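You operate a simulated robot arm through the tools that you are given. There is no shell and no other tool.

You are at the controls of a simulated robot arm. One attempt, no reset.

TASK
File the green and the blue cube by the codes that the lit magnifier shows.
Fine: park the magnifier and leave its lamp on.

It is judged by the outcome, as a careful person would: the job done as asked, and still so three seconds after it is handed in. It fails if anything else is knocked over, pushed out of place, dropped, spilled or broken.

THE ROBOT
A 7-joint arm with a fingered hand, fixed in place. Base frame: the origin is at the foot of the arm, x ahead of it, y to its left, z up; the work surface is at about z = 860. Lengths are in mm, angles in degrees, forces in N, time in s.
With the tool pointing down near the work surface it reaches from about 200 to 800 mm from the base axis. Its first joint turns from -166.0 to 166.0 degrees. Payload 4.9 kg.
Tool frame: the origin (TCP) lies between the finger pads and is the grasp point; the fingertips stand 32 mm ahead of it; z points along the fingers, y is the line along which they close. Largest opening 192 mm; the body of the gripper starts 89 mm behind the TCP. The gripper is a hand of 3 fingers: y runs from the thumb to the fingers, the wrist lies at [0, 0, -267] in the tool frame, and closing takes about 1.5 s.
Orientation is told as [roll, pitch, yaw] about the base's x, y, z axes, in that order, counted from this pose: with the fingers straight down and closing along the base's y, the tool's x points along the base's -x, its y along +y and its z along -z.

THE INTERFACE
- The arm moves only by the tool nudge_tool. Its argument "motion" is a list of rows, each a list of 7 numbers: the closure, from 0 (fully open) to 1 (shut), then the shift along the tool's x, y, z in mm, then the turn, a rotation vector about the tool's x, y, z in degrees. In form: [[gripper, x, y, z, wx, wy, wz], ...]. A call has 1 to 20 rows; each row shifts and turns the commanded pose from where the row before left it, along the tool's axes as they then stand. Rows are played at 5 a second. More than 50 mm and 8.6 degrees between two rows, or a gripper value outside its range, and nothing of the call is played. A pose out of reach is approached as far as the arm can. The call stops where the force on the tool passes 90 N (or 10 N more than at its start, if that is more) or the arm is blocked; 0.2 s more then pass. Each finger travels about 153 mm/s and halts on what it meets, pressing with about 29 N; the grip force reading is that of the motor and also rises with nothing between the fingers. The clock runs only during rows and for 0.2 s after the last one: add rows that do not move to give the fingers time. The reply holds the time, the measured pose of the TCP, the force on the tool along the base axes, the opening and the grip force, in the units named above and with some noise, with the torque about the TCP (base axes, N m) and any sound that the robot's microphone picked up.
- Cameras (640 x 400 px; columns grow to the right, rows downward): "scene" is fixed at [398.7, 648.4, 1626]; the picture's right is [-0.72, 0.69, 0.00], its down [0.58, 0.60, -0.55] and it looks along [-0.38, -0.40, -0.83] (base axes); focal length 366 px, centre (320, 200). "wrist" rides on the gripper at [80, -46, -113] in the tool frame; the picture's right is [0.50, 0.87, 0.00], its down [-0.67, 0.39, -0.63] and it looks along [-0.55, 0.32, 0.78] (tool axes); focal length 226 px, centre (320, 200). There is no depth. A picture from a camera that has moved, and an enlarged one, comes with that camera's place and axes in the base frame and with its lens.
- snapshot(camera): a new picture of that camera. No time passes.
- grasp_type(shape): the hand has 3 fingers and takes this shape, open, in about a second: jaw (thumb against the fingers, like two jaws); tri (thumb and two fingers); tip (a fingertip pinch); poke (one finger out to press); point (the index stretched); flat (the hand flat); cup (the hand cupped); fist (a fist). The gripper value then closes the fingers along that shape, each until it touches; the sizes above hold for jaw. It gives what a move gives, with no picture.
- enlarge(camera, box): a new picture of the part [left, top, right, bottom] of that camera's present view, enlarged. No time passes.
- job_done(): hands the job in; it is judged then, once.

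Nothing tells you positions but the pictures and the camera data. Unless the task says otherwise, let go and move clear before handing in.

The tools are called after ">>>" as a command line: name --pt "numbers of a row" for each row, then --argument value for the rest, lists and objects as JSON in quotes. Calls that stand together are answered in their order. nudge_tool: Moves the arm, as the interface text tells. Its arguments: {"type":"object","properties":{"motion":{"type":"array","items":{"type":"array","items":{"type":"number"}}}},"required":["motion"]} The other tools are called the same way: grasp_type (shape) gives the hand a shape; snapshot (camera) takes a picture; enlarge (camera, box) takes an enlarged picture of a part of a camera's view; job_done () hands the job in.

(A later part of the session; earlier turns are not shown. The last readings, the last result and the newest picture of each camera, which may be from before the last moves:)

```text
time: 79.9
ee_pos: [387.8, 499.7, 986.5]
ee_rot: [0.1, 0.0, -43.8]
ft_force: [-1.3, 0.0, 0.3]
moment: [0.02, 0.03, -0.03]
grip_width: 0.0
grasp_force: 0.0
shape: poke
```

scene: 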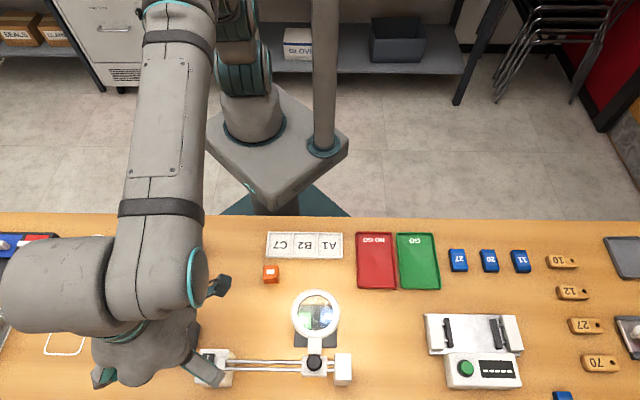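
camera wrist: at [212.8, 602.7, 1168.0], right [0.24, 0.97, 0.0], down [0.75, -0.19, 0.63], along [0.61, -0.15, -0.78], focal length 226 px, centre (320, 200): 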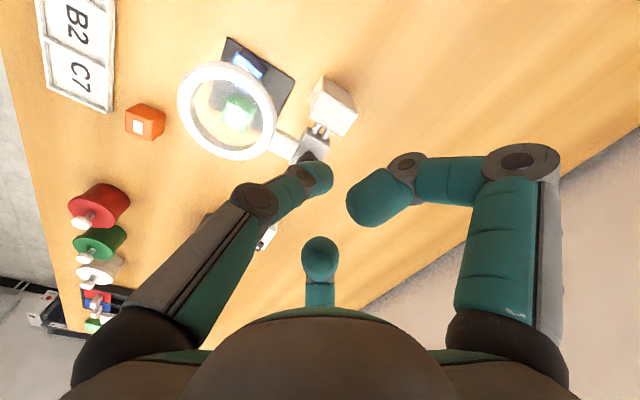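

>>> nudge_tool --pt "0 -2 0 0 0 0 0" --pt "0 -2 0 0 0 0 0" --pt "0 -2 0 0 0 0 0" --pt "0 0 0 0 0 0 0"

>>> enlarge --camera "wrist" --box '[200, 60, 440, 240]'

```text
time: 80.9
ee_pos: [392.6, 496.3, 986.3]
ee_rot: [-0.1, 0.0, -43.8]
ft_force: [0.2, -0.5, 0.4]
moment: [0.03, 0.0, -0.02]
grip_width: 0.0
grasp_force: 0.0
shape: poke
```

```text
2.22 times, centred on (320, 150) of wrist
camera zoom: at [301.9, 517.6, 1098.9], right [0.24, 0.97, 0.0], down [0.75, -0.19, 0.63], along [0.61, -0.15, -0.78], focal length 502 px, centre (320, 311)
```

zoom: 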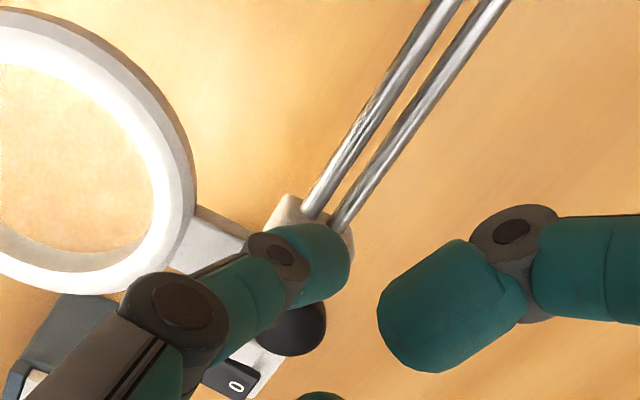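

The lens is back at about its original place. I'll withdraw, close the fingers into a bunch, and move to the right of the blue cube to shift it toward the pad centre.

>>> nudge_tool --pt "0 4 0 0 0 0 0" --pt "0 4 0 0 0 0 0" --pt "0 0 0 -15 0 0 0" --pt "0 0 0 -25 0 0 0" --pt "0 0 0 -25 0 0 0" --pt "0 0 0 -15 0 0 0" --pt "0 0 0 0 0 0 0"

>>> grasp_type --shape "jaw"

>>> nudge_tool --pt "0.2 22.1 -14 0 0 0 0" --pt "0.4 22.1 -14 0 0 0 0" --pt "0.6 22.1 -14 0 0 0 0" --pt "0.8 22.1 -14 0 0 0 0" --pt "1 22.1 -14 0 0 0 0" --pt "1 22.1 -14 0 0 0 0" --pt "1 22.1 -14 0 0 0 0" --pt "1 0 0 0 0 0 -6.7" --pt "1 0 0 0 0 0 -6.7" --pt "1 0 0 0 0 0 -6.6" --pt "1 0 0 0 0 0 0"

>>> snapshot --camera "wrist"

>>> snapshot --camera "scene"

```text
time: 82.5
ee_pos: [387.1, 501.5, 1065.8]
ee_rot: [0.0, 0.0, -43.8]
ft_force: [-0.4, 0.2, 0.8]
moment: [0.05, 0.0, -0.02]
grip_width: 0.0
grasp_force: 0.0
shape: poke
```

```text
time: 83.4
ee_pos: [387.0, 501.0, 1065.5]
ee_rot: [0.0, 0.0, -43.8]
ft_force: [0.0, 0.2, -0.1]
moment: [-0.01, 0.03, -0.01]
grip_width: 191.8
grasp_force: 0.0
shape: jaw
```

```text
time: 85.8
ee_pos: [207.6, 537.9, 1066.5]
ee_rot: [0.0, 0.0, -23.7]
ft_force: [-0.6, 1.0, -0.4]
moment: [-0.03, 0.01, -0.01]
grip_width: 0.0
grasp_force: 29.1
shape: jaw
```

```text
taken
camera wrist: at [114.4, 527.5, 1179.0], right [-0.11, 0.99, 0.0], down [0.77, 0.08, 0.63], along [0.63, 0.07, -0.78], focal length 226 px, centre (320, 200)
```

wrist: 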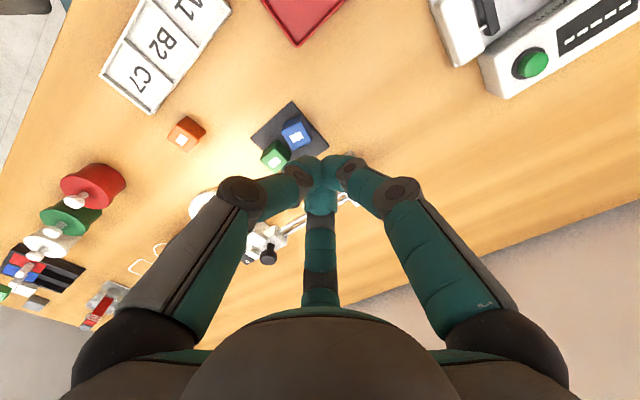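

```text
taken
```

scene: 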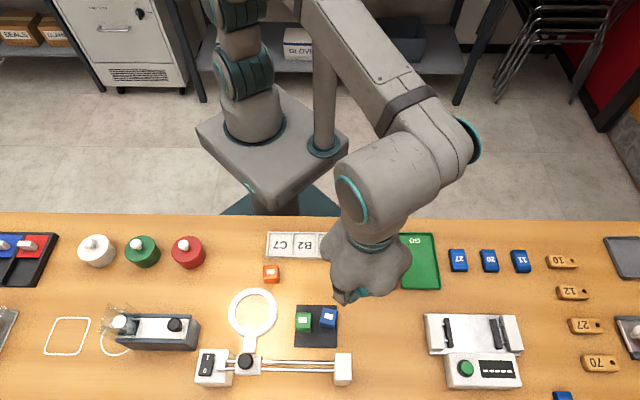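

>>> enlarge --camera "scene" --box '[280, 290, 360, 350]'

>>> enlarge --camera "wrist" --box '[230, 80, 390, 180]'

```text
6.67 times, centred on (320, 320) of scene
camera zoom: at [398.7, 648.4, 1626.0], right [-0.72, 0.69, 0.0], down [0.58, 0.6, -0.55], along [-0.38, -0.4, -0.83], focal length 2442 px, centre (320, -600)
```

zoom: 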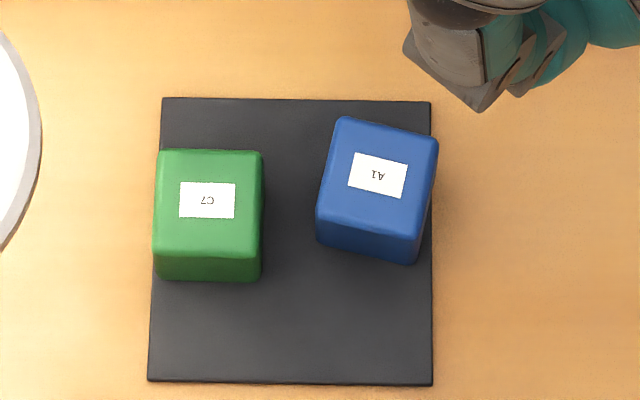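

```text
4.00 times, centred on (310, 130) of wrist
camera zoom: at [114.4, 527.5, 1179.0], right [-0.11, 0.99, 0.0], down [0.77, 0.08, 0.63], along [0.63, 0.07, -0.78], focal length 904 px, centre (360, 480)
```

zoom: 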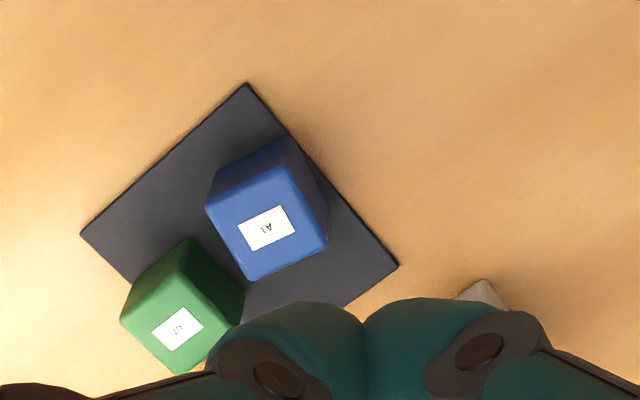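

Blue at about (178, 535), green at (128, 539). I'll move a bit further right, go down beside the blue cube, and check before pushing.

>>> nudge_tool --pt "1 10.6 6 0 0 0 0" --pt "1 0 0 25 0 0 0" --pt "1 0 0 25 0 0 0" --pt "1 0 0 25 0 0 0" --pt "1 0 0 25 0 0 0" --pt "1 0 0 25 0 0 0" --pt "1 0 0 20 0 0 0" --pt "1 0 0 12 0 0 0" --pt "1 0 0 7 0 0 0" --pt "1 0 0 0 0 0 0"

>>> snapshot --camera "wrist"

>>> enlarge --camera "scene" --box '[270, 270, 400, 380]'

```text
time: 88.0
ee_pos: [199.1, 547.2, 901.9]
ee_rot: [-0.1, 0.1, -23.8]
ft_force: [0.1, 0.1, 0.5]
moment: [0.0, 0.02, 0.0]
grip_width: 0.0
grasp_force: 28.6
shape: jaw
```

```text
taken
camera wrist: at [107.0, 537.0, 1014.9], right [-0.11, 0.99, 0.0], down [0.77, 0.08, 0.63], along [0.63, 0.07, -0.78], focal length 226 px, centre (320, 200)
```

wrist: 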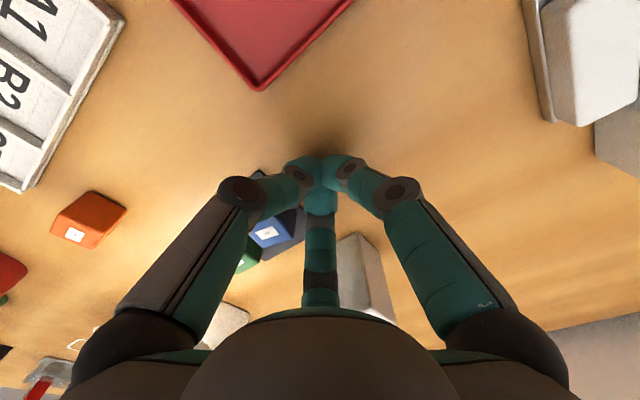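

```text
3.64 times, centred on (335, 325) of scene
camera zoom: at [398.7, 648.4, 1626.0], right [-0.72, 0.69, 0.0], down [0.58, 0.6, -0.55], along [-0.38, -0.4, -0.83], focal length 1332 px, centre (266, -254)
```

zoom: 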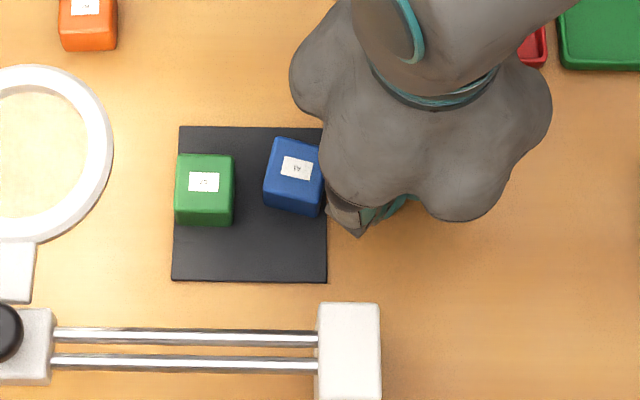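

Now pushing left in small steps.

>>> nudge_tool --pt "1 -3.76 -1.37 0 0 0 0" --pt "1 -3.76 -1.37 0 0 0 0" --pt "1 -3.76 -1.37 0 0 0 0" --pt "1 -3.76 -1.37 0 0 0 0" --pt "1 0 0 0 0 0 0"

>>> enlarge --camera "scene" --box '[270, 270, 400, 380]'

```text
time: 89.2
ee_pos: [212.1, 536.8, 902.5]
ee_rot: [0.1, 0.0, -23.8]
ft_force: [0.4, 0.7, -0.3]
moment: [0.02, 0.0, 0.02]
grip_width: 0.0
grasp_force: 29.3
shape: jaw
```

```text
3.64 times, centred on (335, 325) of scene
camera zoom: at [398.7, 648.4, 1626.0], right [-0.72, 0.69, 0.0], down [0.58, 0.6, -0.55], along [-0.38, -0.4, -0.83], focal length 1332 px, centre (266, -254)
```

zoom: 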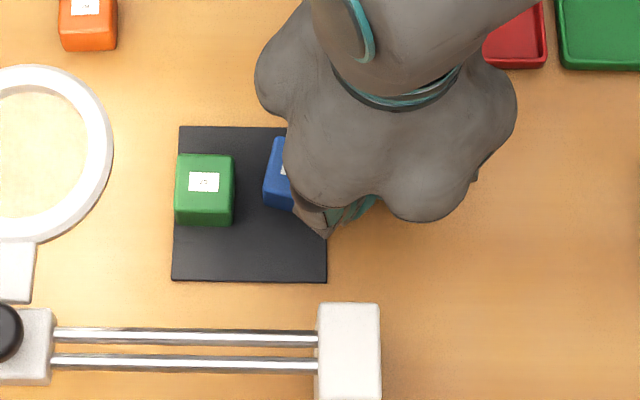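

>>> nudge_tool --pt "1 -2.8 -1.03 0 0 0 0" --pt "1 -2.8 -1.03 0 0 0 0" --pt "1 -2.8 -1.03 0 0 0 0" --pt "1 -2.8 -1.03 0 0 0 0" --pt "1 0 0 0 0 0 0"

>>> enlarge --camera "scene" --box '[270, 270, 400, 380]'

```text
time: 90.4
ee_pos: [221.3, 527.8, 902.1]
ee_rot: [0.0, 0.0, -23.8]
ft_force: [0.0, 0.2, 0.2]
moment: [0.01, 0.0, -0.02]
grip_width: 0.2
grasp_force: 29.3
shape: jaw
```

```text
3.64 times, centred on (335, 325) of scene
camera zoom: at [398.7, 648.4, 1626.0], right [-0.72, 0.69, 0.0], down [0.58, 0.6, -0.55], along [-0.38, -0.4, -0.83], focal length 1332 px, centre (266, -254)
```

zoom: 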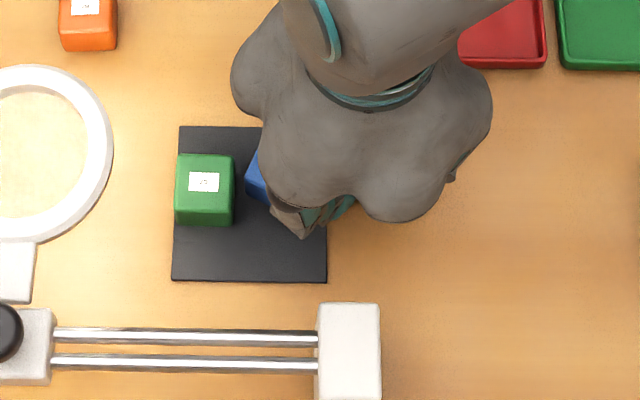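

>>> enlarge --camera "wrist" --box '[180, 120, 400, 280]'

```text
2.50 times, centred on (290, 200) of wrist
camera zoom: at [127.3, 517.9, 1015.1], right [-0.11, 0.99, 0.0], down [0.77, 0.08, 0.63], along [0.63, 0.07, -0.78], focal length 565 px, centre (395, 200)
```

zoom: 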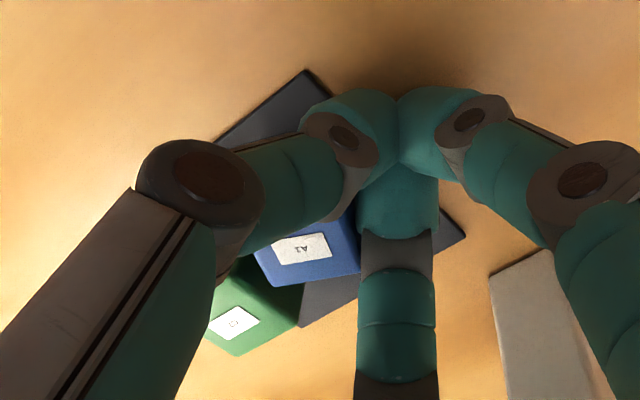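

Blue moved but is turning, since only one finger pushes it off-centre. I'll back off, shift toward the robot by 10 mm so contact is more central, and push on a little.

>>> nudge_tool --pt "1 4.7 1.71 0 0 0 0" --pt "1 3.42 -9.4 0 0 0 0" --pt "1 -3.76 -1.37 0 0 0 0" --pt "1 -2.8 -1.03 0 0 0 0" --pt "1 -2.8 -1.03 0 0 0 0" --pt "1 -2.8 -1.03 0 0 0 0" --pt "1 0 0 0 0 0 0"

>>> enlarge --camera "wrist" --box '[180, 120, 400, 280]'

>>> enlarge --camera "scene" --box '[270, 270, 400, 380]'

```text
time: 92.0
ee_pos: [218.7, 515.7, 902.1]
ee_rot: [0.0, 0.0, -23.9]
ft_force: [0.5, 1.0, -0.2]
moment: [-0.01, 0.02, 0.0]
grip_width: 0.0
grasp_force: 28.8
shape: jaw
```

```text
2.50 times, centred on (290, 200) of wrist
camera zoom: at [126.7, 505.2, 1015.1], right [-0.11, 0.99, 0.0], down [0.77, 0.08, 0.63], along [0.63, 0.07, -0.78], focal length 565 px, centre (395, 200)
```

zoom: 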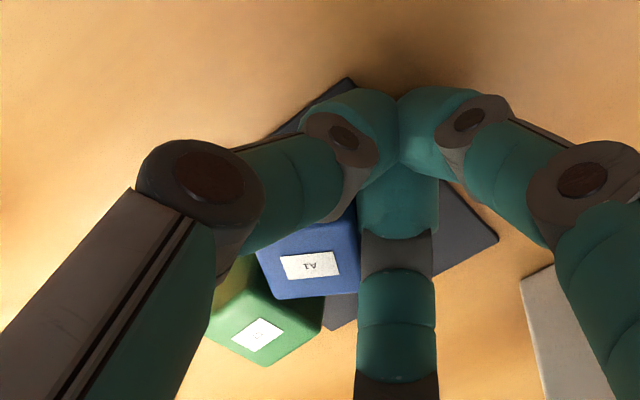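

```text
3.64 times, centred on (335, 325) of scene
camera zoom: at [398.7, 648.4, 1626.0], right [-0.72, 0.69, 0.0], down [0.58, 0.6, -0.55], along [-0.38, -0.4, -0.83], focal length 1332 px, centre (266, -254)
```

zoom: 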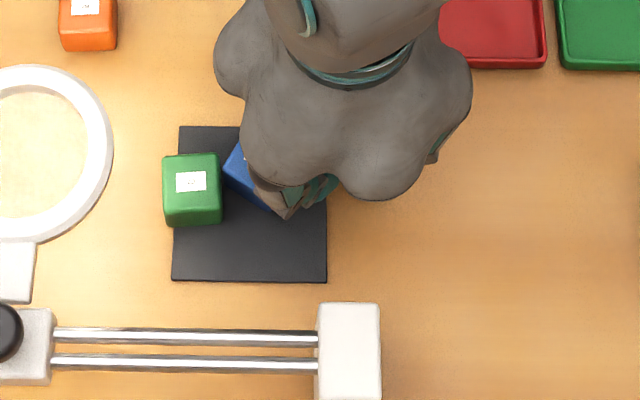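

Blue is now touching green and has moved far enough I think. I'll back off, rise and look.

>>> nudge_tool --pt "1 4.7 1.71 0 0 0 0" --pt "1 7.5 2.74 0 0 0 0" --pt "1 0 0 -15 0 0 0" --pt "1 0 0 -30 0 0 0" --pt "1 0 0 -40 0 0 0" --pt "1 0 0 -40 0 0 0" --pt "1 0 0 -40 0 0 0" --pt "1 15 -25 0 0 0 0" --pt "1 15 -25 0 0 0 0" --pt "1 0 0 0 0 0 0"

>>> enlarge --camera "scene" --box '[280, 290, 360, 350]'

```text
time: 94.2
ee_pos: [160.9, 491.2, 1065.6]
ee_rot: [0.0, 0.0, -23.9]
ft_force: [0.2, 0.9, -0.7]
moment: [0.01, 0.0, 0.04]
grip_width: 0.0
grasp_force: 28.9
shape: jaw
```

```text
6.67 times, centred on (320, 320) of scene
camera zoom: at [398.7, 648.4, 1626.0], right [-0.72, 0.69, 0.0], down [0.58, 0.6, -0.55], along [-0.38, -0.4, -0.83], focal length 2442 px, centre (320, -600)
```

zoom: 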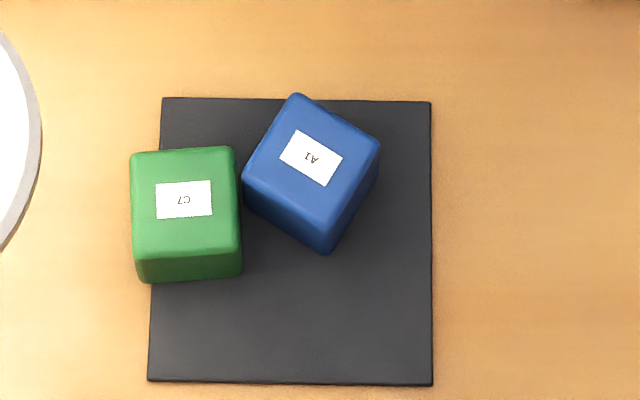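

Blue is now at about (158, 530), close to the lens's right-stop centre. I'll go back to the left side of the knob in poke shape to slide the lens over it.

>>> grasp_type --shape "poke"

>>> nudge_tool --pt "0 -26.1 7.8 0 0 0 0" --pt "0 -26.1 7.8 0 0 0 0" --pt "0 -26.1 7.8 0 0 0 0" --pt "0 -26.1 7.8 0 0 0 0" --pt "0 -26.1 7.8 0 0 0 0" --pt "0 -26.1 7.8 0 0 0 0" --pt "0 -26.1 7.8 0 0 0 0" --pt "0 -26.1 7.8 0 0 0 0" --pt "0 -26.1 7.8 0 0 0 0" --pt "0 -26.1 7.8 0 0 0 0" --pt "0 0 0 0 0 0 6.7" --pt "0 0 0 0 0 0 6.7" --pt "0 0 0 0 0 0 6.6" --pt "0 0 0 0 0 0 0"

>>> snapshot --camera "wrist"

```text
time: 95.1
ee_pos: [162.3, 491.8, 1065.2]
ee_rot: [0.0, 0.0, -23.8]
ft_force: [-0.6, -0.2, -0.1]
moment: [0.0, 0.02, 0.01]
grip_width: 0.0
grasp_force: 0.0
shape: poke
```

```text
time: 98.1
ee_pos: [432.8, 457.1, 1067.3]
ee_rot: [0.0, 0.0, -43.9]
ft_force: [-0.1, -0.3, -0.3]
moment: [-0.05, 0.01, -0.01]
grip_width: 0.0
grasp_force: 0.1
shape: poke
```

```text
taken
camera wrist: at [342.1, 478.2, 1180.1], right [0.24, 0.97, 0.0], down [0.75, -0.19, 0.63], along [0.61, -0.15, -0.78], focal length 226 px, centre (320, 200)
```

wrist: 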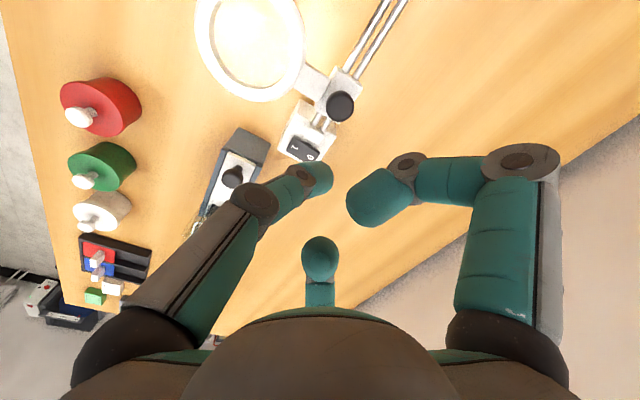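

>>> nudge_tool --pt "0 0 0 25 0 0 0" --pt "0 0 0 25 0 0 0" --pt "0 0 0 18 0 0 0" --pt "0 0 0 10 0 0 0" --pt "0 0 0 4 0 0 0" --pt "0 0 0 0 0 0 0" --pt "0 4 0 0 0 0 0" --pt "0 4 0 0 0 0 0" --pt "0 4 0 0 0 0 0" --pt "0 4 0 0 0 0 0" --pt "0 4 0 0 0 0 0" --pt "0 5 0 0 0 0 0" --pt "0 5 0 0 0 0 0" --pt "0 5 0 0 0 0 0" --pt "0 5 0 0 0 0 0" --pt "0 5 0 0 0 0 0" --pt "0 5 0 0 0 0 0" --pt "0 5 0 0 0 0 0" --pt "0 5 0 0 0 0 0" --pt "0 0 0 0 0 0 0"

>>> enlarge --camera "wrist" --box '[160, 0, 440, 240]'

```text
time: 102.3
ee_pos: [388.2, 498.7, 985.1]
ee_rot: [0.1, -0.1, -43.9]
ft_force: [1.9, -0.2, 1.0]
moment: [-0.03, -0.03, -0.01]
grip_width: 0.0
grasp_force: 0.1
shape: poke
```

```text
1.67 times, centred on (300, 120) of wrist
camera zoom: at [298.2, 519.8, 1098.1], right [0.24, 0.97, 0.0], down [0.75, -0.19, 0.63], along [0.61, -0.15, -0.78], focal length 377 px, centre (353, 333)
```

zoom: 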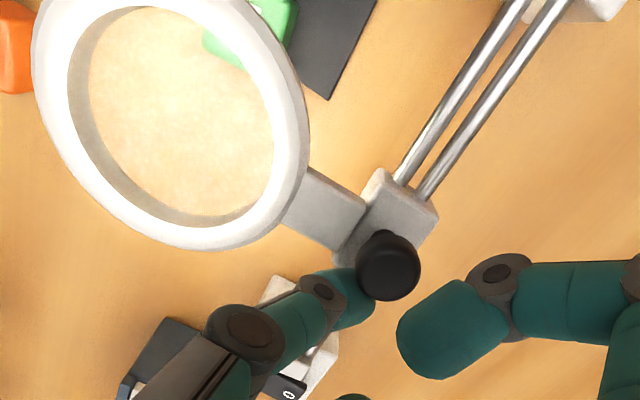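

>>> nudge_tool --pt "0 5 0 0 0 0 0" --pt "0 5 0 0 0 0 0" --pt "0 5 0 0 0 0 0" --pt "0 5 0 0 0 0 0" --pt "0 5 0 0 0 0 0" --pt "0 5 0 0 0 0 0" --pt "0 5 0 0 0 0 0" --pt "0 5 0 0 0 0 0" --pt "0 5 0 0 0 0 0" --pt "0 5 0 0 0 0 0" --pt "0 5 0 0 0 0 0" --pt "0 4 0 0 0 0 0" --pt "0 0 0 0 0 0 0"

>>> enlarge --camera "wrist" --box '[160, 0, 440, 240]'

```text
time: 105.1
ee_pos: [345.5, 539.8, 984.7]
ee_rot: [-0.1, 0.0, -43.7]
ft_force: [0.3, 0.4, -0.2]
moment: [0.0, -0.01, 0.0]
grip_width: 0.1
grasp_force: 0.1
shape: poke
```

```text
1.67 times, centred on (300, 120) of wrist
camera zoom: at [255.6, 560.8, 1097.9], right [0.24, 0.97, 0.0], down [0.75, -0.19, 0.63], along [0.61, -0.15, -0.78], focal length 377 px, centre (353, 333)
```

zoom: 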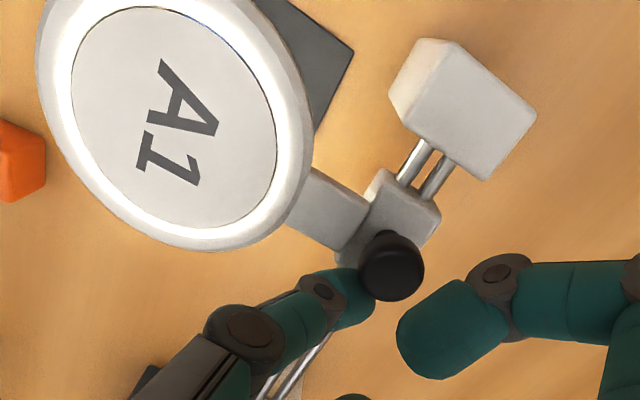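

The lit lens shows A1 for the blue cube, so blue goes to A1 and green to C7. Now I slide the magnifier back to its park position: over to the right side of the knob first.

>>> nudge_tool --pt "0 -5 0 0 0 0 0" --pt "0 -6 0 0 0 0 0" --pt "0 0 0 -15 0 0 0" --pt "0 0 0 -30 0 0 0" --pt "0 0 0 -25 0 0 0" --pt "0 24 0 0 0 0 0" --pt "0 24 0 0 0 0 0" --pt "0 23 0 0 0 0 0" --pt "0 0 0 0 0 0 0"

>>> snapshot --camera "wrist"

```text
time: 107.1
ee_pos: [303.4, 580.7, 1055.3]
ee_rot: [0.0, 0.0, -43.8]
ft_force: [0.1, 1.0, 0.7]
moment: [0.01, 0.02, -0.01]
grip_width: 0.0
grasp_force: 0.0
shape: poke
```

```text
taken
camera wrist: at [212.6, 602.3, 1168.8], right [0.24, 0.97, 0.0], down [0.75, -0.19, 0.63], along [0.61, -0.15, -0.78], focal length 226 px, centre (320, 200)
```

wrist: 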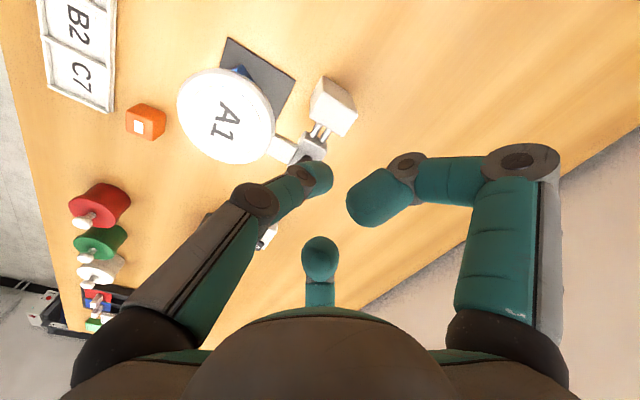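

>>> nudge_tool --pt "0 0 0 20 0 0 0" --pt "0 0 0 20 0 0 0" --pt "0 0 0 15 0 0 0" --pt "0 0 0 10 0 0 0" --pt "0 0 0 5 0 0 0" --pt "0 0 0 0 0 0 0" --pt "0 -4 0 0 0 0 0" --pt "0 -4 0 0 0 0 0" --pt "0 -5 0 0 0 0 0" --pt "0 -5 0 0 0 0 0" --pt "0 -5 0 0 0 0 0" --pt "0 -5 0 0 0 0 0" --pt "0 -5 0 0 0 0 0" --pt "0 -5 0 0 0 0 0" --pt "0 -5 0 0 0 0 0" --pt "0 -5 0 0 0 0 0" --pt "0 -5 0 0 0 0 0" --pt "0 -5 0 0 0 0 0" --pt "0 0 0 0 0 0 0"

>>> enlarge --camera "wrist" --box '[200, 60, 440, 240]'

```text
time: 111.1
ee_pos: [344.2, 540.1, 985.0]
ee_rot: [0.0, 0.0, -43.8]
ft_force: [-1.5, 0.2, 0.6]
moment: [-0.03, 0.02, 0.02]
grip_width: 0.0
grasp_force: 0.0
shape: poke
```

```text
2.22 times, centred on (320, 150) of wrist
camera zoom: at [254.7, 562.2, 1097.7], right [0.24, 0.97, 0.0], down [0.75, -0.19, 0.63], along [0.61, -0.15, -0.78], focal length 502 px, centre (320, 311)
```

zoom: 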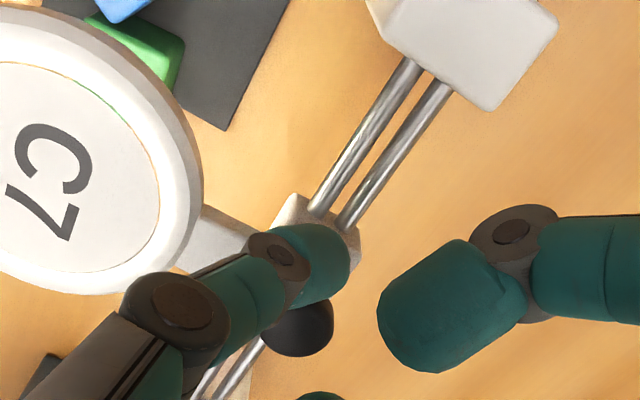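

C7 shows again over green on the way. Continuing left to the park end.

>>> nudge_tool --pt "0 -5 0 0 0 0 0" --pt "0 -5 0 0 0 0 0" --pt "0 -5 0 0 0 0 0" --pt "0 -5 0 0 0 0 0" --pt "0 -5 0 0 0 0 0" --pt "0 -5 0 0 0 0 0" --pt "0 -5 0 0 0 0 0" --pt "0 -5 0 0 0 0 0" --pt "0 -5 0 0 0 0 0" --pt "0 -5 0 0 0 0 0" --pt "0 -4 0 0 0 0 0" --pt "0 -3 0 0 0 0 0" --pt "0 -2 0 0 0 0 0" --pt "0 0 0 0 0 0 0"

>>> nudge_tool --pt "0 -1.5 0 0 0 0 0" --pt "0 -1.5 0 0 0 0 0" --pt "0 0 0 0 0 0 0"

```text
time: 114.1
ee_pos: [386.7, 499.9, 985.4]
ee_rot: [0.0, 0.0, -43.8]
ft_force: [0.0, 0.8, -0.4]
moment: [-0.01, 0.04, 0.04]
grip_width: 0.0
grasp_force: 0.0
shape: poke
```

```text
time: 114.9
ee_pos: [389.8, 499.3, 985.3]
ee_rot: [0.0, -0.1, -43.8]
ft_force: [-0.8, 0.3, -0.4]
moment: [0.01, -0.03, 0.0]
grip_width: 0.0
grasp_force: 0.1
shape: poke
```

>>> nudge_tool --pt "0 -1.5 0 0 0 0 0" --pt "0 -1.5 0 0 0 0 0" --pt "0 -1.5 0 0 0 0 0" --pt "0 0 0 0 0 0 0"

>>> enlarge --camera "wrist" --box '[200, 60, 440, 240]'

>>> nudge_tool --pt "0 -1.5 0 0 0 0 0" --pt "0 -1.5 0 0 0 0 0" --pt "0 0 0 0 0 0 0"

```text
time: 115.9
ee_pos: [392.8, 494.1, 984.5]
ee_rot: [0.0, 0.0, -43.9]
ft_force: [-0.5, -0.1, -0.1]
moment: [-0.04, 0.02, 0.0]
grip_width: 0.0
grasp_force: 0.0
shape: poke
```

```text
2.22 times, centred on (320, 150) of wrist
camera zoom: at [302.4, 515.9, 1097.8], right [0.24, 0.97, 0.0], down [0.75, -0.19, 0.63], along [0.61, -0.15, -0.78], focal length 502 px, centre (320, 311)
```

zoom: 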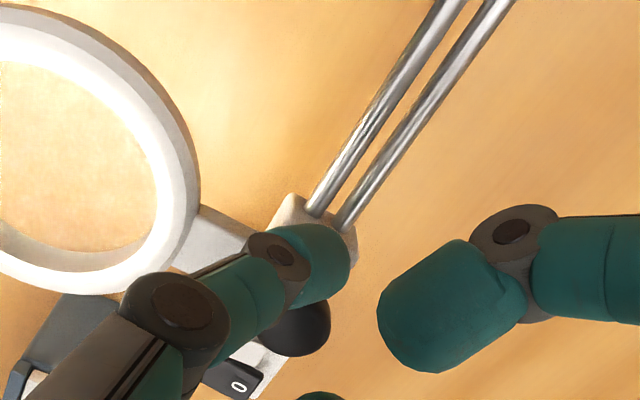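

```text
time: 116.7
ee_pos: [394.7, 493.7, 985.0]
ee_rot: [0.0, 0.2, -43.8]
ft_force: [-6.9, 5.8, 0.8]
moment: [0.16, 0.17, 0.04]
grip_width: 0.2
grasp_force: 0.1
shape: poke
```

A firm stop at the left end: the magnifier is parked. I'll back off, rise, and check against the original position.

>>> nudge_tool --pt "0 3 0 0 0 0 0" --pt "0 6 0 0 0 0 0" --pt "0 0 0 -15 0 0 0" --pt "0 0 0 -30 0 0 0" --pt "0 0 0 -35 0 0 0" --pt "0 25 0 0 0 0 0" --pt "0 25 -15 0 0 0 0" --pt "0 25 -25 0 0 0 0" --pt "0 25 -30 0 0 0 0" --pt "0 25 -30 0 0 0 0" --pt "0 10 -30 0 0 0 0" --pt "0 0 -30 0 0 0 0" --pt "0 0 0 0 0 0 0"

>>> snapshot --camera "scene"

>>> enlarge --camera "scene" --box '[180, 270, 370, 390]'

```text
time: 119.5
ee_pos: [180.8, 476.2, 1065.3]
ee_rot: [0.1, 0.0, -43.8]
ft_force: [0.6, -0.2, 0.0]
moment: [0.01, 0.0, -0.02]
grip_width: 0.1
grasp_force: 0.0
shape: poke
```

```text
taken
```

scene: 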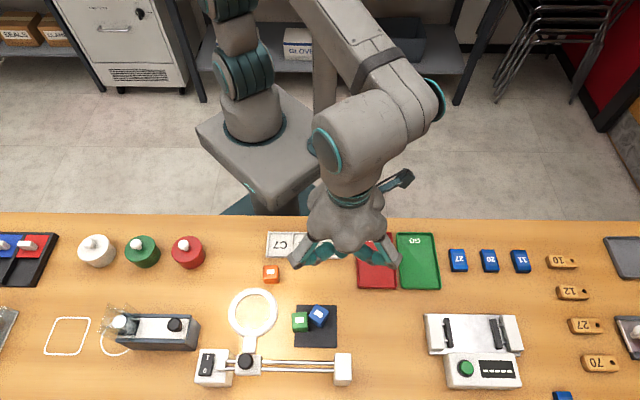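

```text
3.33 times, centred on (275, 330) of scene
camera zoom: at [398.7, 648.4, 1626.0], right [-0.72, 0.69, 0.0], down [0.58, 0.6, -0.55], along [-0.38, -0.4, -0.83], focal length 1221 px, centre (470, -233)
```

zoom: 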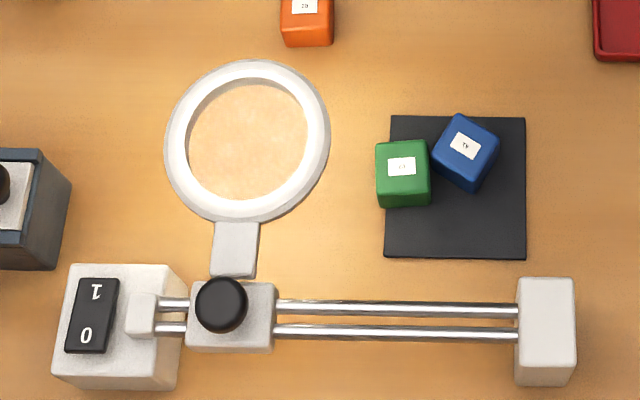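

The magnifier is exactly where it was at the start (its left stop), with the lamp on. Now I take the blue cube (turned about 32°) to slot A1: jaw shape, hand turned so the fingers miss the green cube.

>>> grasp_type --shape "jaw"

>>> nudge_tool --pt "0.2 0 0 0 0 0 0" --pt "0.4 0 0 0 0 0 -6.8" --pt "0.6 0 0 0 0 0 -6.8" --pt "0.76 0 0 0 0 0 -6.8" --pt "0.76 0 0 0 0 0 -6.8" --pt "0.76 0 0 0 0 0 -6.8" --pt "0.76 0 0 0 0 0 -7" --pt "0.76 -22.6 7 0 0 0 0" --pt "0.76 -22.6 7 0 0 0 0" --pt "0.76 -22.6 7.1 0 0 0 0" --pt "0.76 0 0 0 0 0 0"

>>> snapshot --camera "wrist"

>>> enlarge --camera "wrist" --box '[240, 80, 400, 180]'

```text
time: 120.4
ee_pos: [181.5, 476.1, 1065.3]
ee_rot: [0.0, 0.0, -43.8]
ft_force: [-0.3, -0.3, -0.9]
moment: [0.0, -0.05, 0.0]
grip_width: 191.8
grasp_force: 0.1
shape: jaw
```

```text
time: 122.8
ee_pos: [249.2, 495.1, 1065.7]
ee_rot: [0.0, 0.0, -2.7]
ft_force: [0.0, 0.7, -0.1]
moment: [0.0, 0.04, 0.01]
grip_width: 46.6
grasp_force: 0.0
shape: jaw
```

```text
taken
camera wrist: at [166.4, 451.8, 1178.3], right [-0.46, 0.89, 0.0], down [0.69, 0.35, 0.63], along [0.56, 0.29, -0.78], focal length 226 px, centre (320, 200)
```

wrist: 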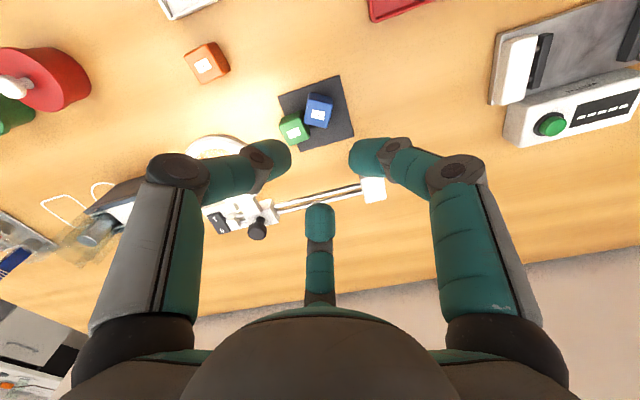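

```text
4.00 times, centred on (320, 130) of wrist
camera zoom: at [166.4, 451.8, 1178.3], right [-0.46, 0.89, 0.0], down [0.69, 0.35, 0.63], along [0.56, 0.29, -0.78], focal length 904 px, centre (320, 480)
```

zoom: 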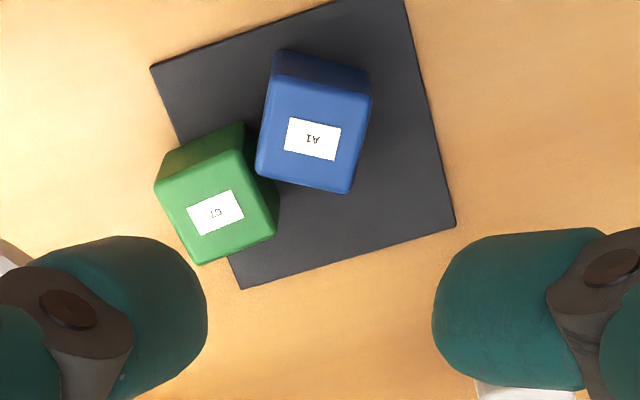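

>>> nudge_tool --pt "0.76 0 0 25 0 0 0" --pt "0.76 0 0 25 0 0 0" --pt "0.76 0 0 25 0 0 0" --pt "0.76 0 0 25 0 0 0" --pt "0.76 0 0 20 0 0 0" --pt "0.76 0 0 5 0 0 0" --pt "0.76 0 0 0 0 0 0"

>>> snapshot --camera "wrist"

>>> enlarge --camera "scene" --box '[250, 270, 380, 380]'

```text
time: 124.4
ee_pos: [249.0, 495.4, 939.1]
ee_rot: [0.0, 0.0, -2.8]
ft_force: [0.3, -0.8, -0.6]
moment: [0.0, 0.0, -0.01]
grip_width: 46.3
grasp_force: 0.1
shape: jaw
```

```text
taken
camera wrist: at [166.0, 452.1, 1052.5], right [-0.46, 0.89, 0.0], down [0.69, 0.35, 0.63], along [0.56, 0.29, -0.78], focal length 226 px, centre (320, 200)
```

wrist: 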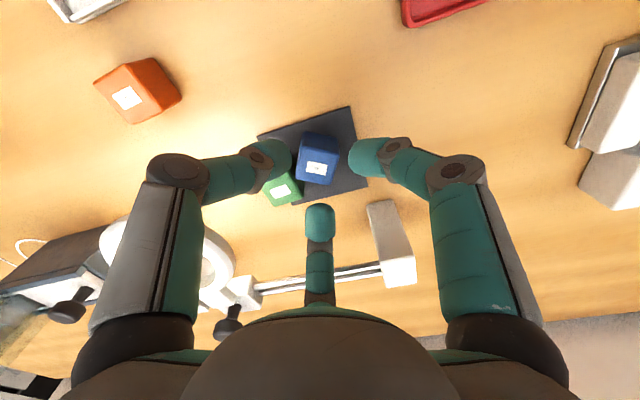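

```text
3.64 times, centred on (315, 325) of scene
camera zoom: at [398.7, 648.4, 1626.0], right [-0.72, 0.69, 0.0], down [0.58, 0.6, -0.55], along [-0.38, -0.4, -0.83], focal length 1332 px, centre (338, -254)
```

zoom: 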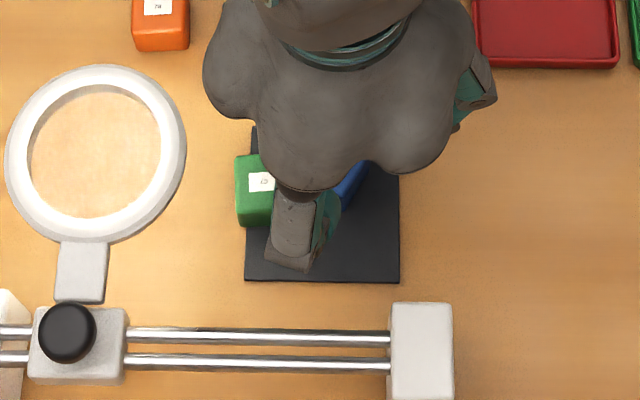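

>>> nudge_tool --pt "0.76 0 0 8 0 0 0" --pt "0.76 0 0 8 0 0 0" --pt "0.76 0 0 8 0 0 0" --pt "0.76 0 0 6.5 0 0 0" --pt "0.76 0 0 0 0 0 0"

>>> enlarge --camera "wrist" --box '[180, 80, 460, 270]'

>>> enlarge --camera "scene" --box '[250, 270, 380, 380]'

```text
time: 125.6
ee_pos: [248.9, 495.0, 909.2]
ee_rot: [0.0, 0.0, -2.8]
ft_force: [0.3, 0.3, 0.6]
moment: [-0.02, 0.0, 0.02]
grip_width: 46.6
grasp_force: 0.1
shape: jaw
```

```text
2.11 times, centred on (320, 175) of wrist
camera zoom: at [166.1, 452.2, 1022.5], right [-0.46, 0.89, 0.0], down [0.69, 0.35, 0.63], along [0.56, 0.29, -0.78], focal length 476 px, centre (320, 253)
```

zoom: 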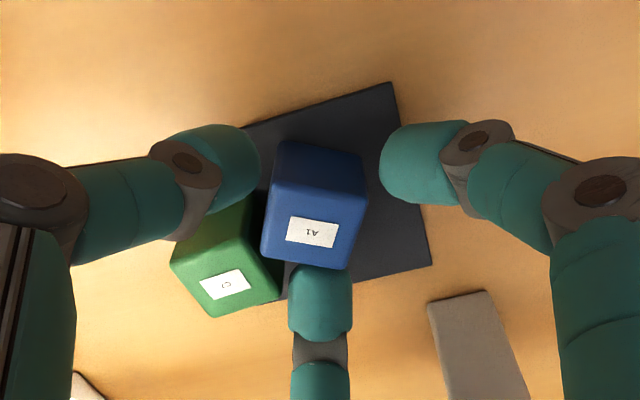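

```text
3.64 times, centred on (315, 325) of scene
camera zoom: at [398.7, 648.4, 1626.0], right [-0.72, 0.69, 0.0], down [0.58, 0.6, -0.55], along [-0.38, -0.4, -0.83], focal length 1332 px, centre (338, -254)
```

zoom: 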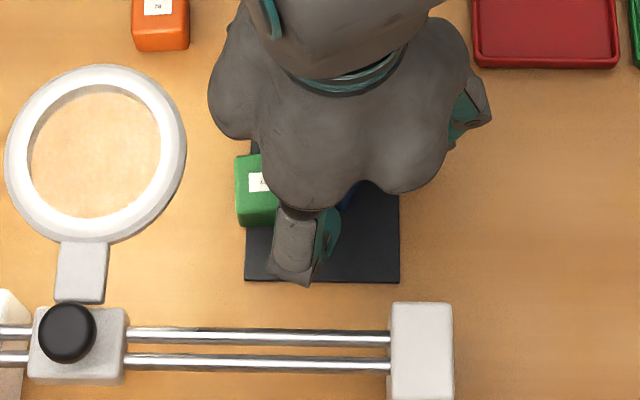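

Fingers surround blue without touching green. Closing.

>>> nudge_tool --pt "0.78 0 0 0 0 0 0" --pt "0.8 0 0 0 0 0 0" --pt "0.82 0 0 0 0 0 0" --pt "0.84 0 0 0 0 0 0" --pt "0.87 0 0 0 0 0 0" --pt "0.92 0 0 0 0 0 0" --pt "1 0 0 0 0 0 0" --pt "1 0 0 0 0 0 0" --pt "1 0 0 0 0 0 0"

>>> enlarge --camera "wrist" --box '[180, 80, 460, 270]'

```text
time: 127.6
ee_pos: [249.0, 494.6, 909.1]
ee_rot: [0.0, 0.0, -2.8]
ft_force: [-1.0, -0.1, 0.6]
moment: [0.01, 0.01, -0.04]
grip_width: 32.6
grasp_force: 28.5
shape: jaw
```

```text
2.11 times, centred on (320, 175) of wrist
camera zoom: at [166.1, 452.1, 1022.5], right [-0.46, 0.89, 0.0], down [0.69, 0.35, 0.63], along [0.56, 0.29, -0.78], focal length 476 px, centre (320, 253)
```

zoom: 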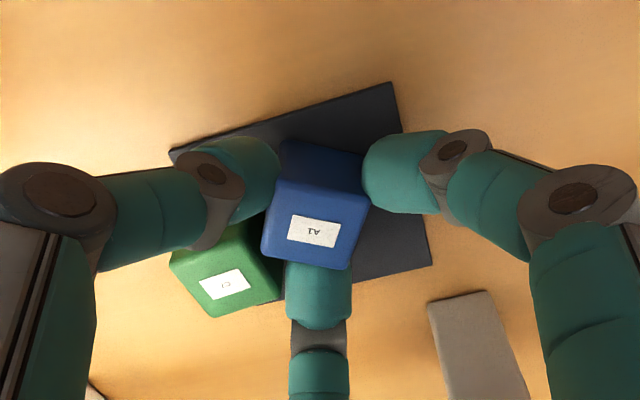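

Blue is gripped. Lifting straight up and checking.

>>> nudge_tool --pt "1 0 0 -4 0 0 0" --pt "1 0 0 -8 0 0 0" --pt "1 0 0 -15 0 0 0" --pt "1 0 0 -23 0 0 0" --pt "1 0 0 -25 0 0 0" --pt "1 0 0 -25 0 0 0" --pt "1 0 0 0 0 0 0"

>>> snapshot --camera "wrist"

```text
time: 129.2
ee_pos: [249.4, 495.2, 1009.7]
ee_rot: [-0.1, 0.0, -2.8]
ft_force: [0.2, 0.8, -0.1]
moment: [0.0, 0.01, -0.03]
grip_width: 33.0
grasp_force: 28.6
shape: jaw
```

```text
taken
camera wrist: at [166.3, 452.2, 1122.4], right [-0.46, 0.89, 0.0], down [0.69, 0.35, 0.63], along [0.56, 0.29, -0.78], focal length 226 px, centre (320, 200)
```

wrist: 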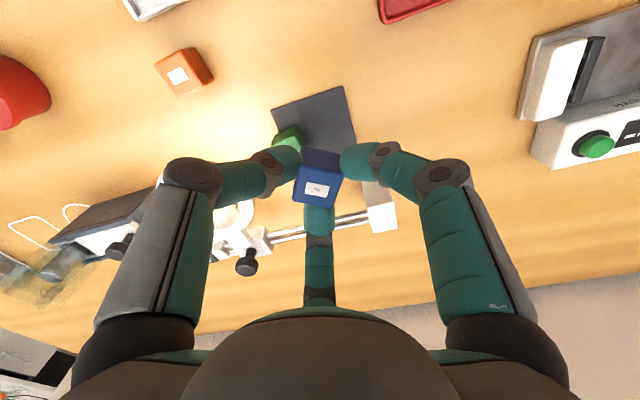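

Blue is held, green stayed put. Now carrying blue over slot A1 and turning it square with the slot.

>>> nudge_tool --pt "1 17.9 -15.7 0 0 0 0" --pt "1 17.9 -15.7 0 0 0 0" --pt "1 17.9 -15.7 0 0 0 0" --pt "1 17.9 -15.7 0 0 0 0" --pt "1 17.9 -15.7 0 0 0 0" --pt "1 17.9 -15.7 0 0 0 0" --pt "1 18 -16 0 0 0 0" --pt "1 0 0 0 0 0 -6.6" --pt "1 0 0 0 0 0 -6.6" --pt "1 0 0 0 0 0 -6.6" --pt "1 0 0 0 0 0 -6.6" --pt "1 0 0 0 0 0 -6.6" --pt "1 0 0 0 0 0 0"

>>> snapshot --camera "wrist"

>>> snapshot --camera "scene"

```text
time: 132.0
ee_pos: [117.6, 391.5, 1010.8]
ee_rot: [0.0, 0.0, 30.2]
ft_force: [-0.3, -0.2, -1.0]
moment: [-0.01, -0.03, 0.0]
grip_width: 32.6
grasp_force: 29.3
shape: jaw
```

```text
taken
camera wrist: at [71.6, 310.1, 1122.7], right [-0.87, 0.5, 0.0], down [0.38, 0.67, 0.63], along [0.31, 0.55, -0.78], focal length 226 px, centre (320, 200)
```

wrist: 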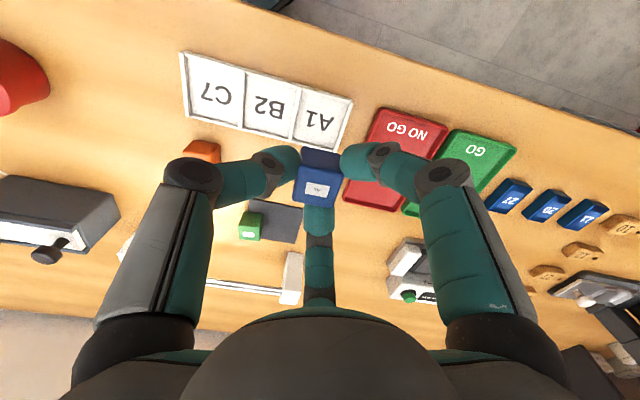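

```text
taken
```

scene: 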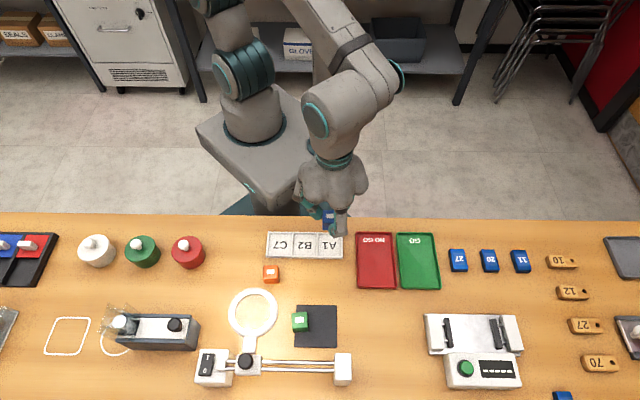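

>>> enlarge --camera "wrist" --box '[170, 40, 370, 190]'

>>> enlarge --camera "scene" --box '[255, 190, 375, 270]'

```text
2.67 times, centred on (270, 115) of wrist
camera zoom: at [71.6, 310.1, 1122.7], right [-0.87, 0.5, 0.0], down [0.38, 0.67, 0.63], along [0.31, 0.55, -0.78], focal length 603 px, centre (453, 427)
```

zoom: 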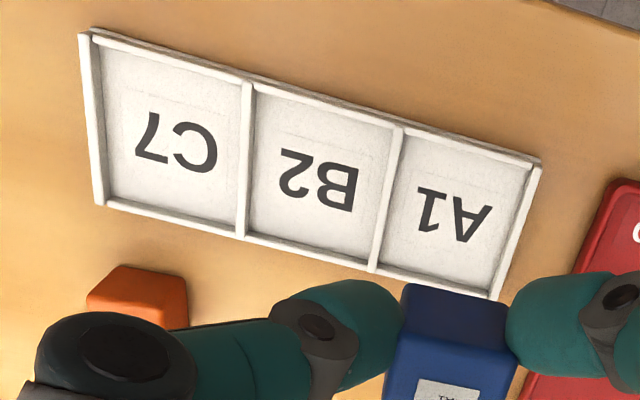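

```text
5.00 times, centred on (315, 230) of scene
camera zoom: at [398.7, 648.4, 1626.0], right [-0.72, 0.69, 0.0], down [0.58, 0.6, -0.55], along [-0.38, -0.4, -0.83], focal length 1832 px, centre (345, 50)
```

zoom: 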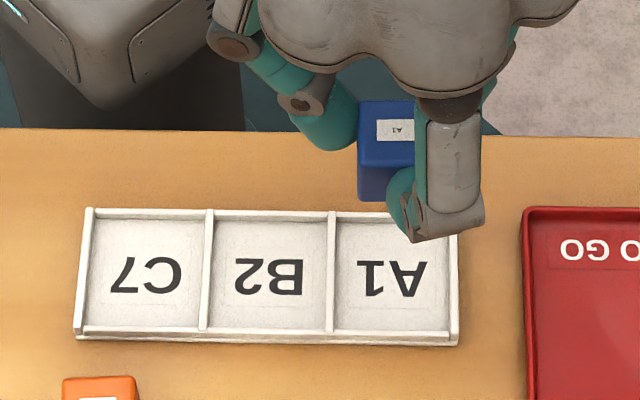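

Blue is over slot A1 and square with it. Lowering to about 13 mm above the slot floor and checking.

>>> nudge_tool --pt "1 0 0 22 0 0 0" --pt "1 0 0 22 0 0 0" --pt "1 0 0 20 0 0 0" --pt "1 0 0 16 0 0 0" --pt "1 0 0 10 0 0 0" --pt "1 0 0 0 0 0 0"

>>> enlarge --camera "scene" --box '[255, 190, 375, 270]'

>>> enlarge --camera "wrist" --box '[160, 80, 480, 280]'

```text
time: 133.4
ee_pos: [118.5, 391.9, 919.3]
ee_rot: [0.0, 0.1, 30.1]
ft_force: [-0.3, 0.4, -0.1]
moment: [-0.01, -0.02, 0.01]
grip_width: 32.6
grasp_force: 29.2
shape: jaw
```

```text
5.00 times, centred on (315, 230) of scene
camera zoom: at [398.7, 648.4, 1626.0], right [-0.72, 0.69, 0.0], down [0.58, 0.6, -0.55], along [-0.38, -0.4, -0.83], focal length 1832 px, centre (345, 50)
```

zoom: 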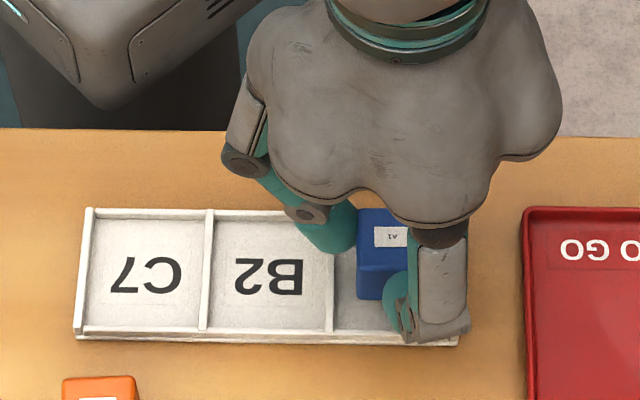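

```text
2.00 times, centred on (320, 180) of wrist
camera zoom: at [71.8, 310.8, 1032.7], right [-0.87, 0.5, 0.0], down [0.39, 0.67, 0.63], along [0.31, 0.55, -0.78], focal length 452 px, centre (320, 240)
```

zoom: 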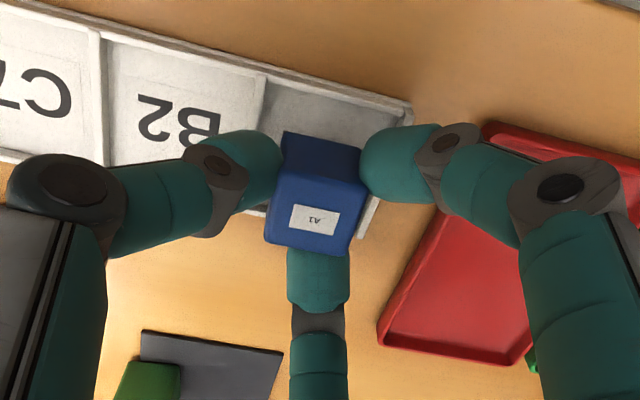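

>>> nudge_tool --pt "1 0.8 2.7 2 0 0 0" --pt "1 0 0 4 0 0 0" --pt "1 0 0 3 0 0 0" --pt "1 0 0 1.5 0 0 0" --pt "1 0 0 0 0 0 0"

```text
time: 134.6
ee_pos: [116.2, 392.4, 909.8]
ee_rot: [0.0, 0.0, 30.1]
ft_force: [0.3, 0.1, 2.0]
moment: [-0.03, 0.04, 0.0]
grip_width: 32.9
grasp_force: 28.9
shape: jaw
```

>>> nudge_tool --pt "1 0 0 1 0 0 0" --pt "1 0 0 0 0 0 0"

>>> enlarge --camera "scene" --box '[255, 190, 375, 270]'

>>> enlarge --camera "wrist" --box '[160, 80, 480, 280]'

```text
time: 135.2
ee_pos: [116.1, 393.0, 908.7]
ee_rot: [0.2, 0.0, 30.2]
ft_force: [0.8, -1.2, 10.8]
moment: [-0.09, 0.06, 0.01]
grip_width: 32.8
grasp_force: 29.1
shape: jaw
```

```text
5.00 times, centred on (315, 230) of scene
camera zoom: at [398.7, 648.4, 1626.0], right [-0.72, 0.69, 0.0], down [0.58, 0.6, -0.55], along [-0.38, -0.4, -0.83], focal length 1832 px, centre (345, 50)
```

zoom: 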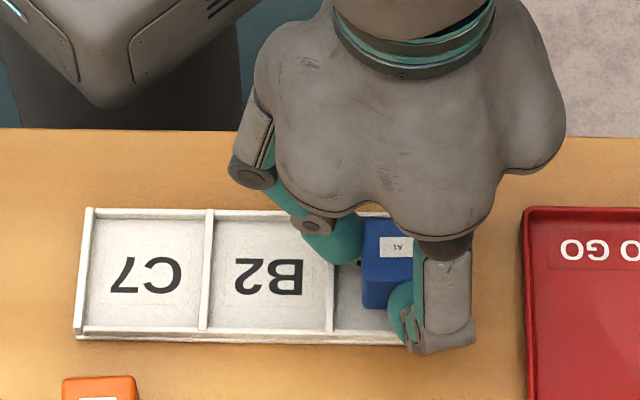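

```text
2.00 times, centred on (320, 180) of wrist
camera zoom: at [69.7, 312.3, 1021.9], right [-0.87, 0.5, 0.0], down [0.39, 0.67, 0.63], along [0.31, 0.55, -0.77], focal length 452 px, centre (320, 240)
```

zoom: 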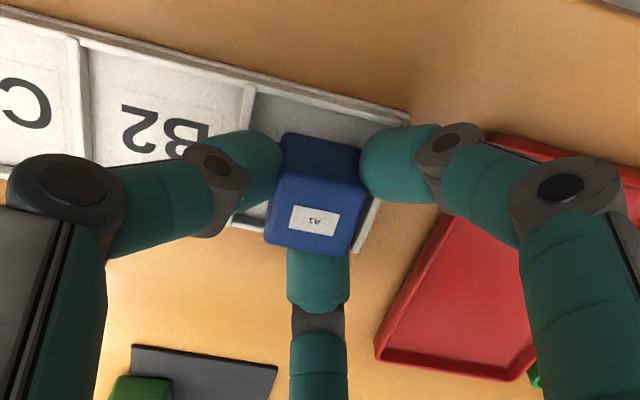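

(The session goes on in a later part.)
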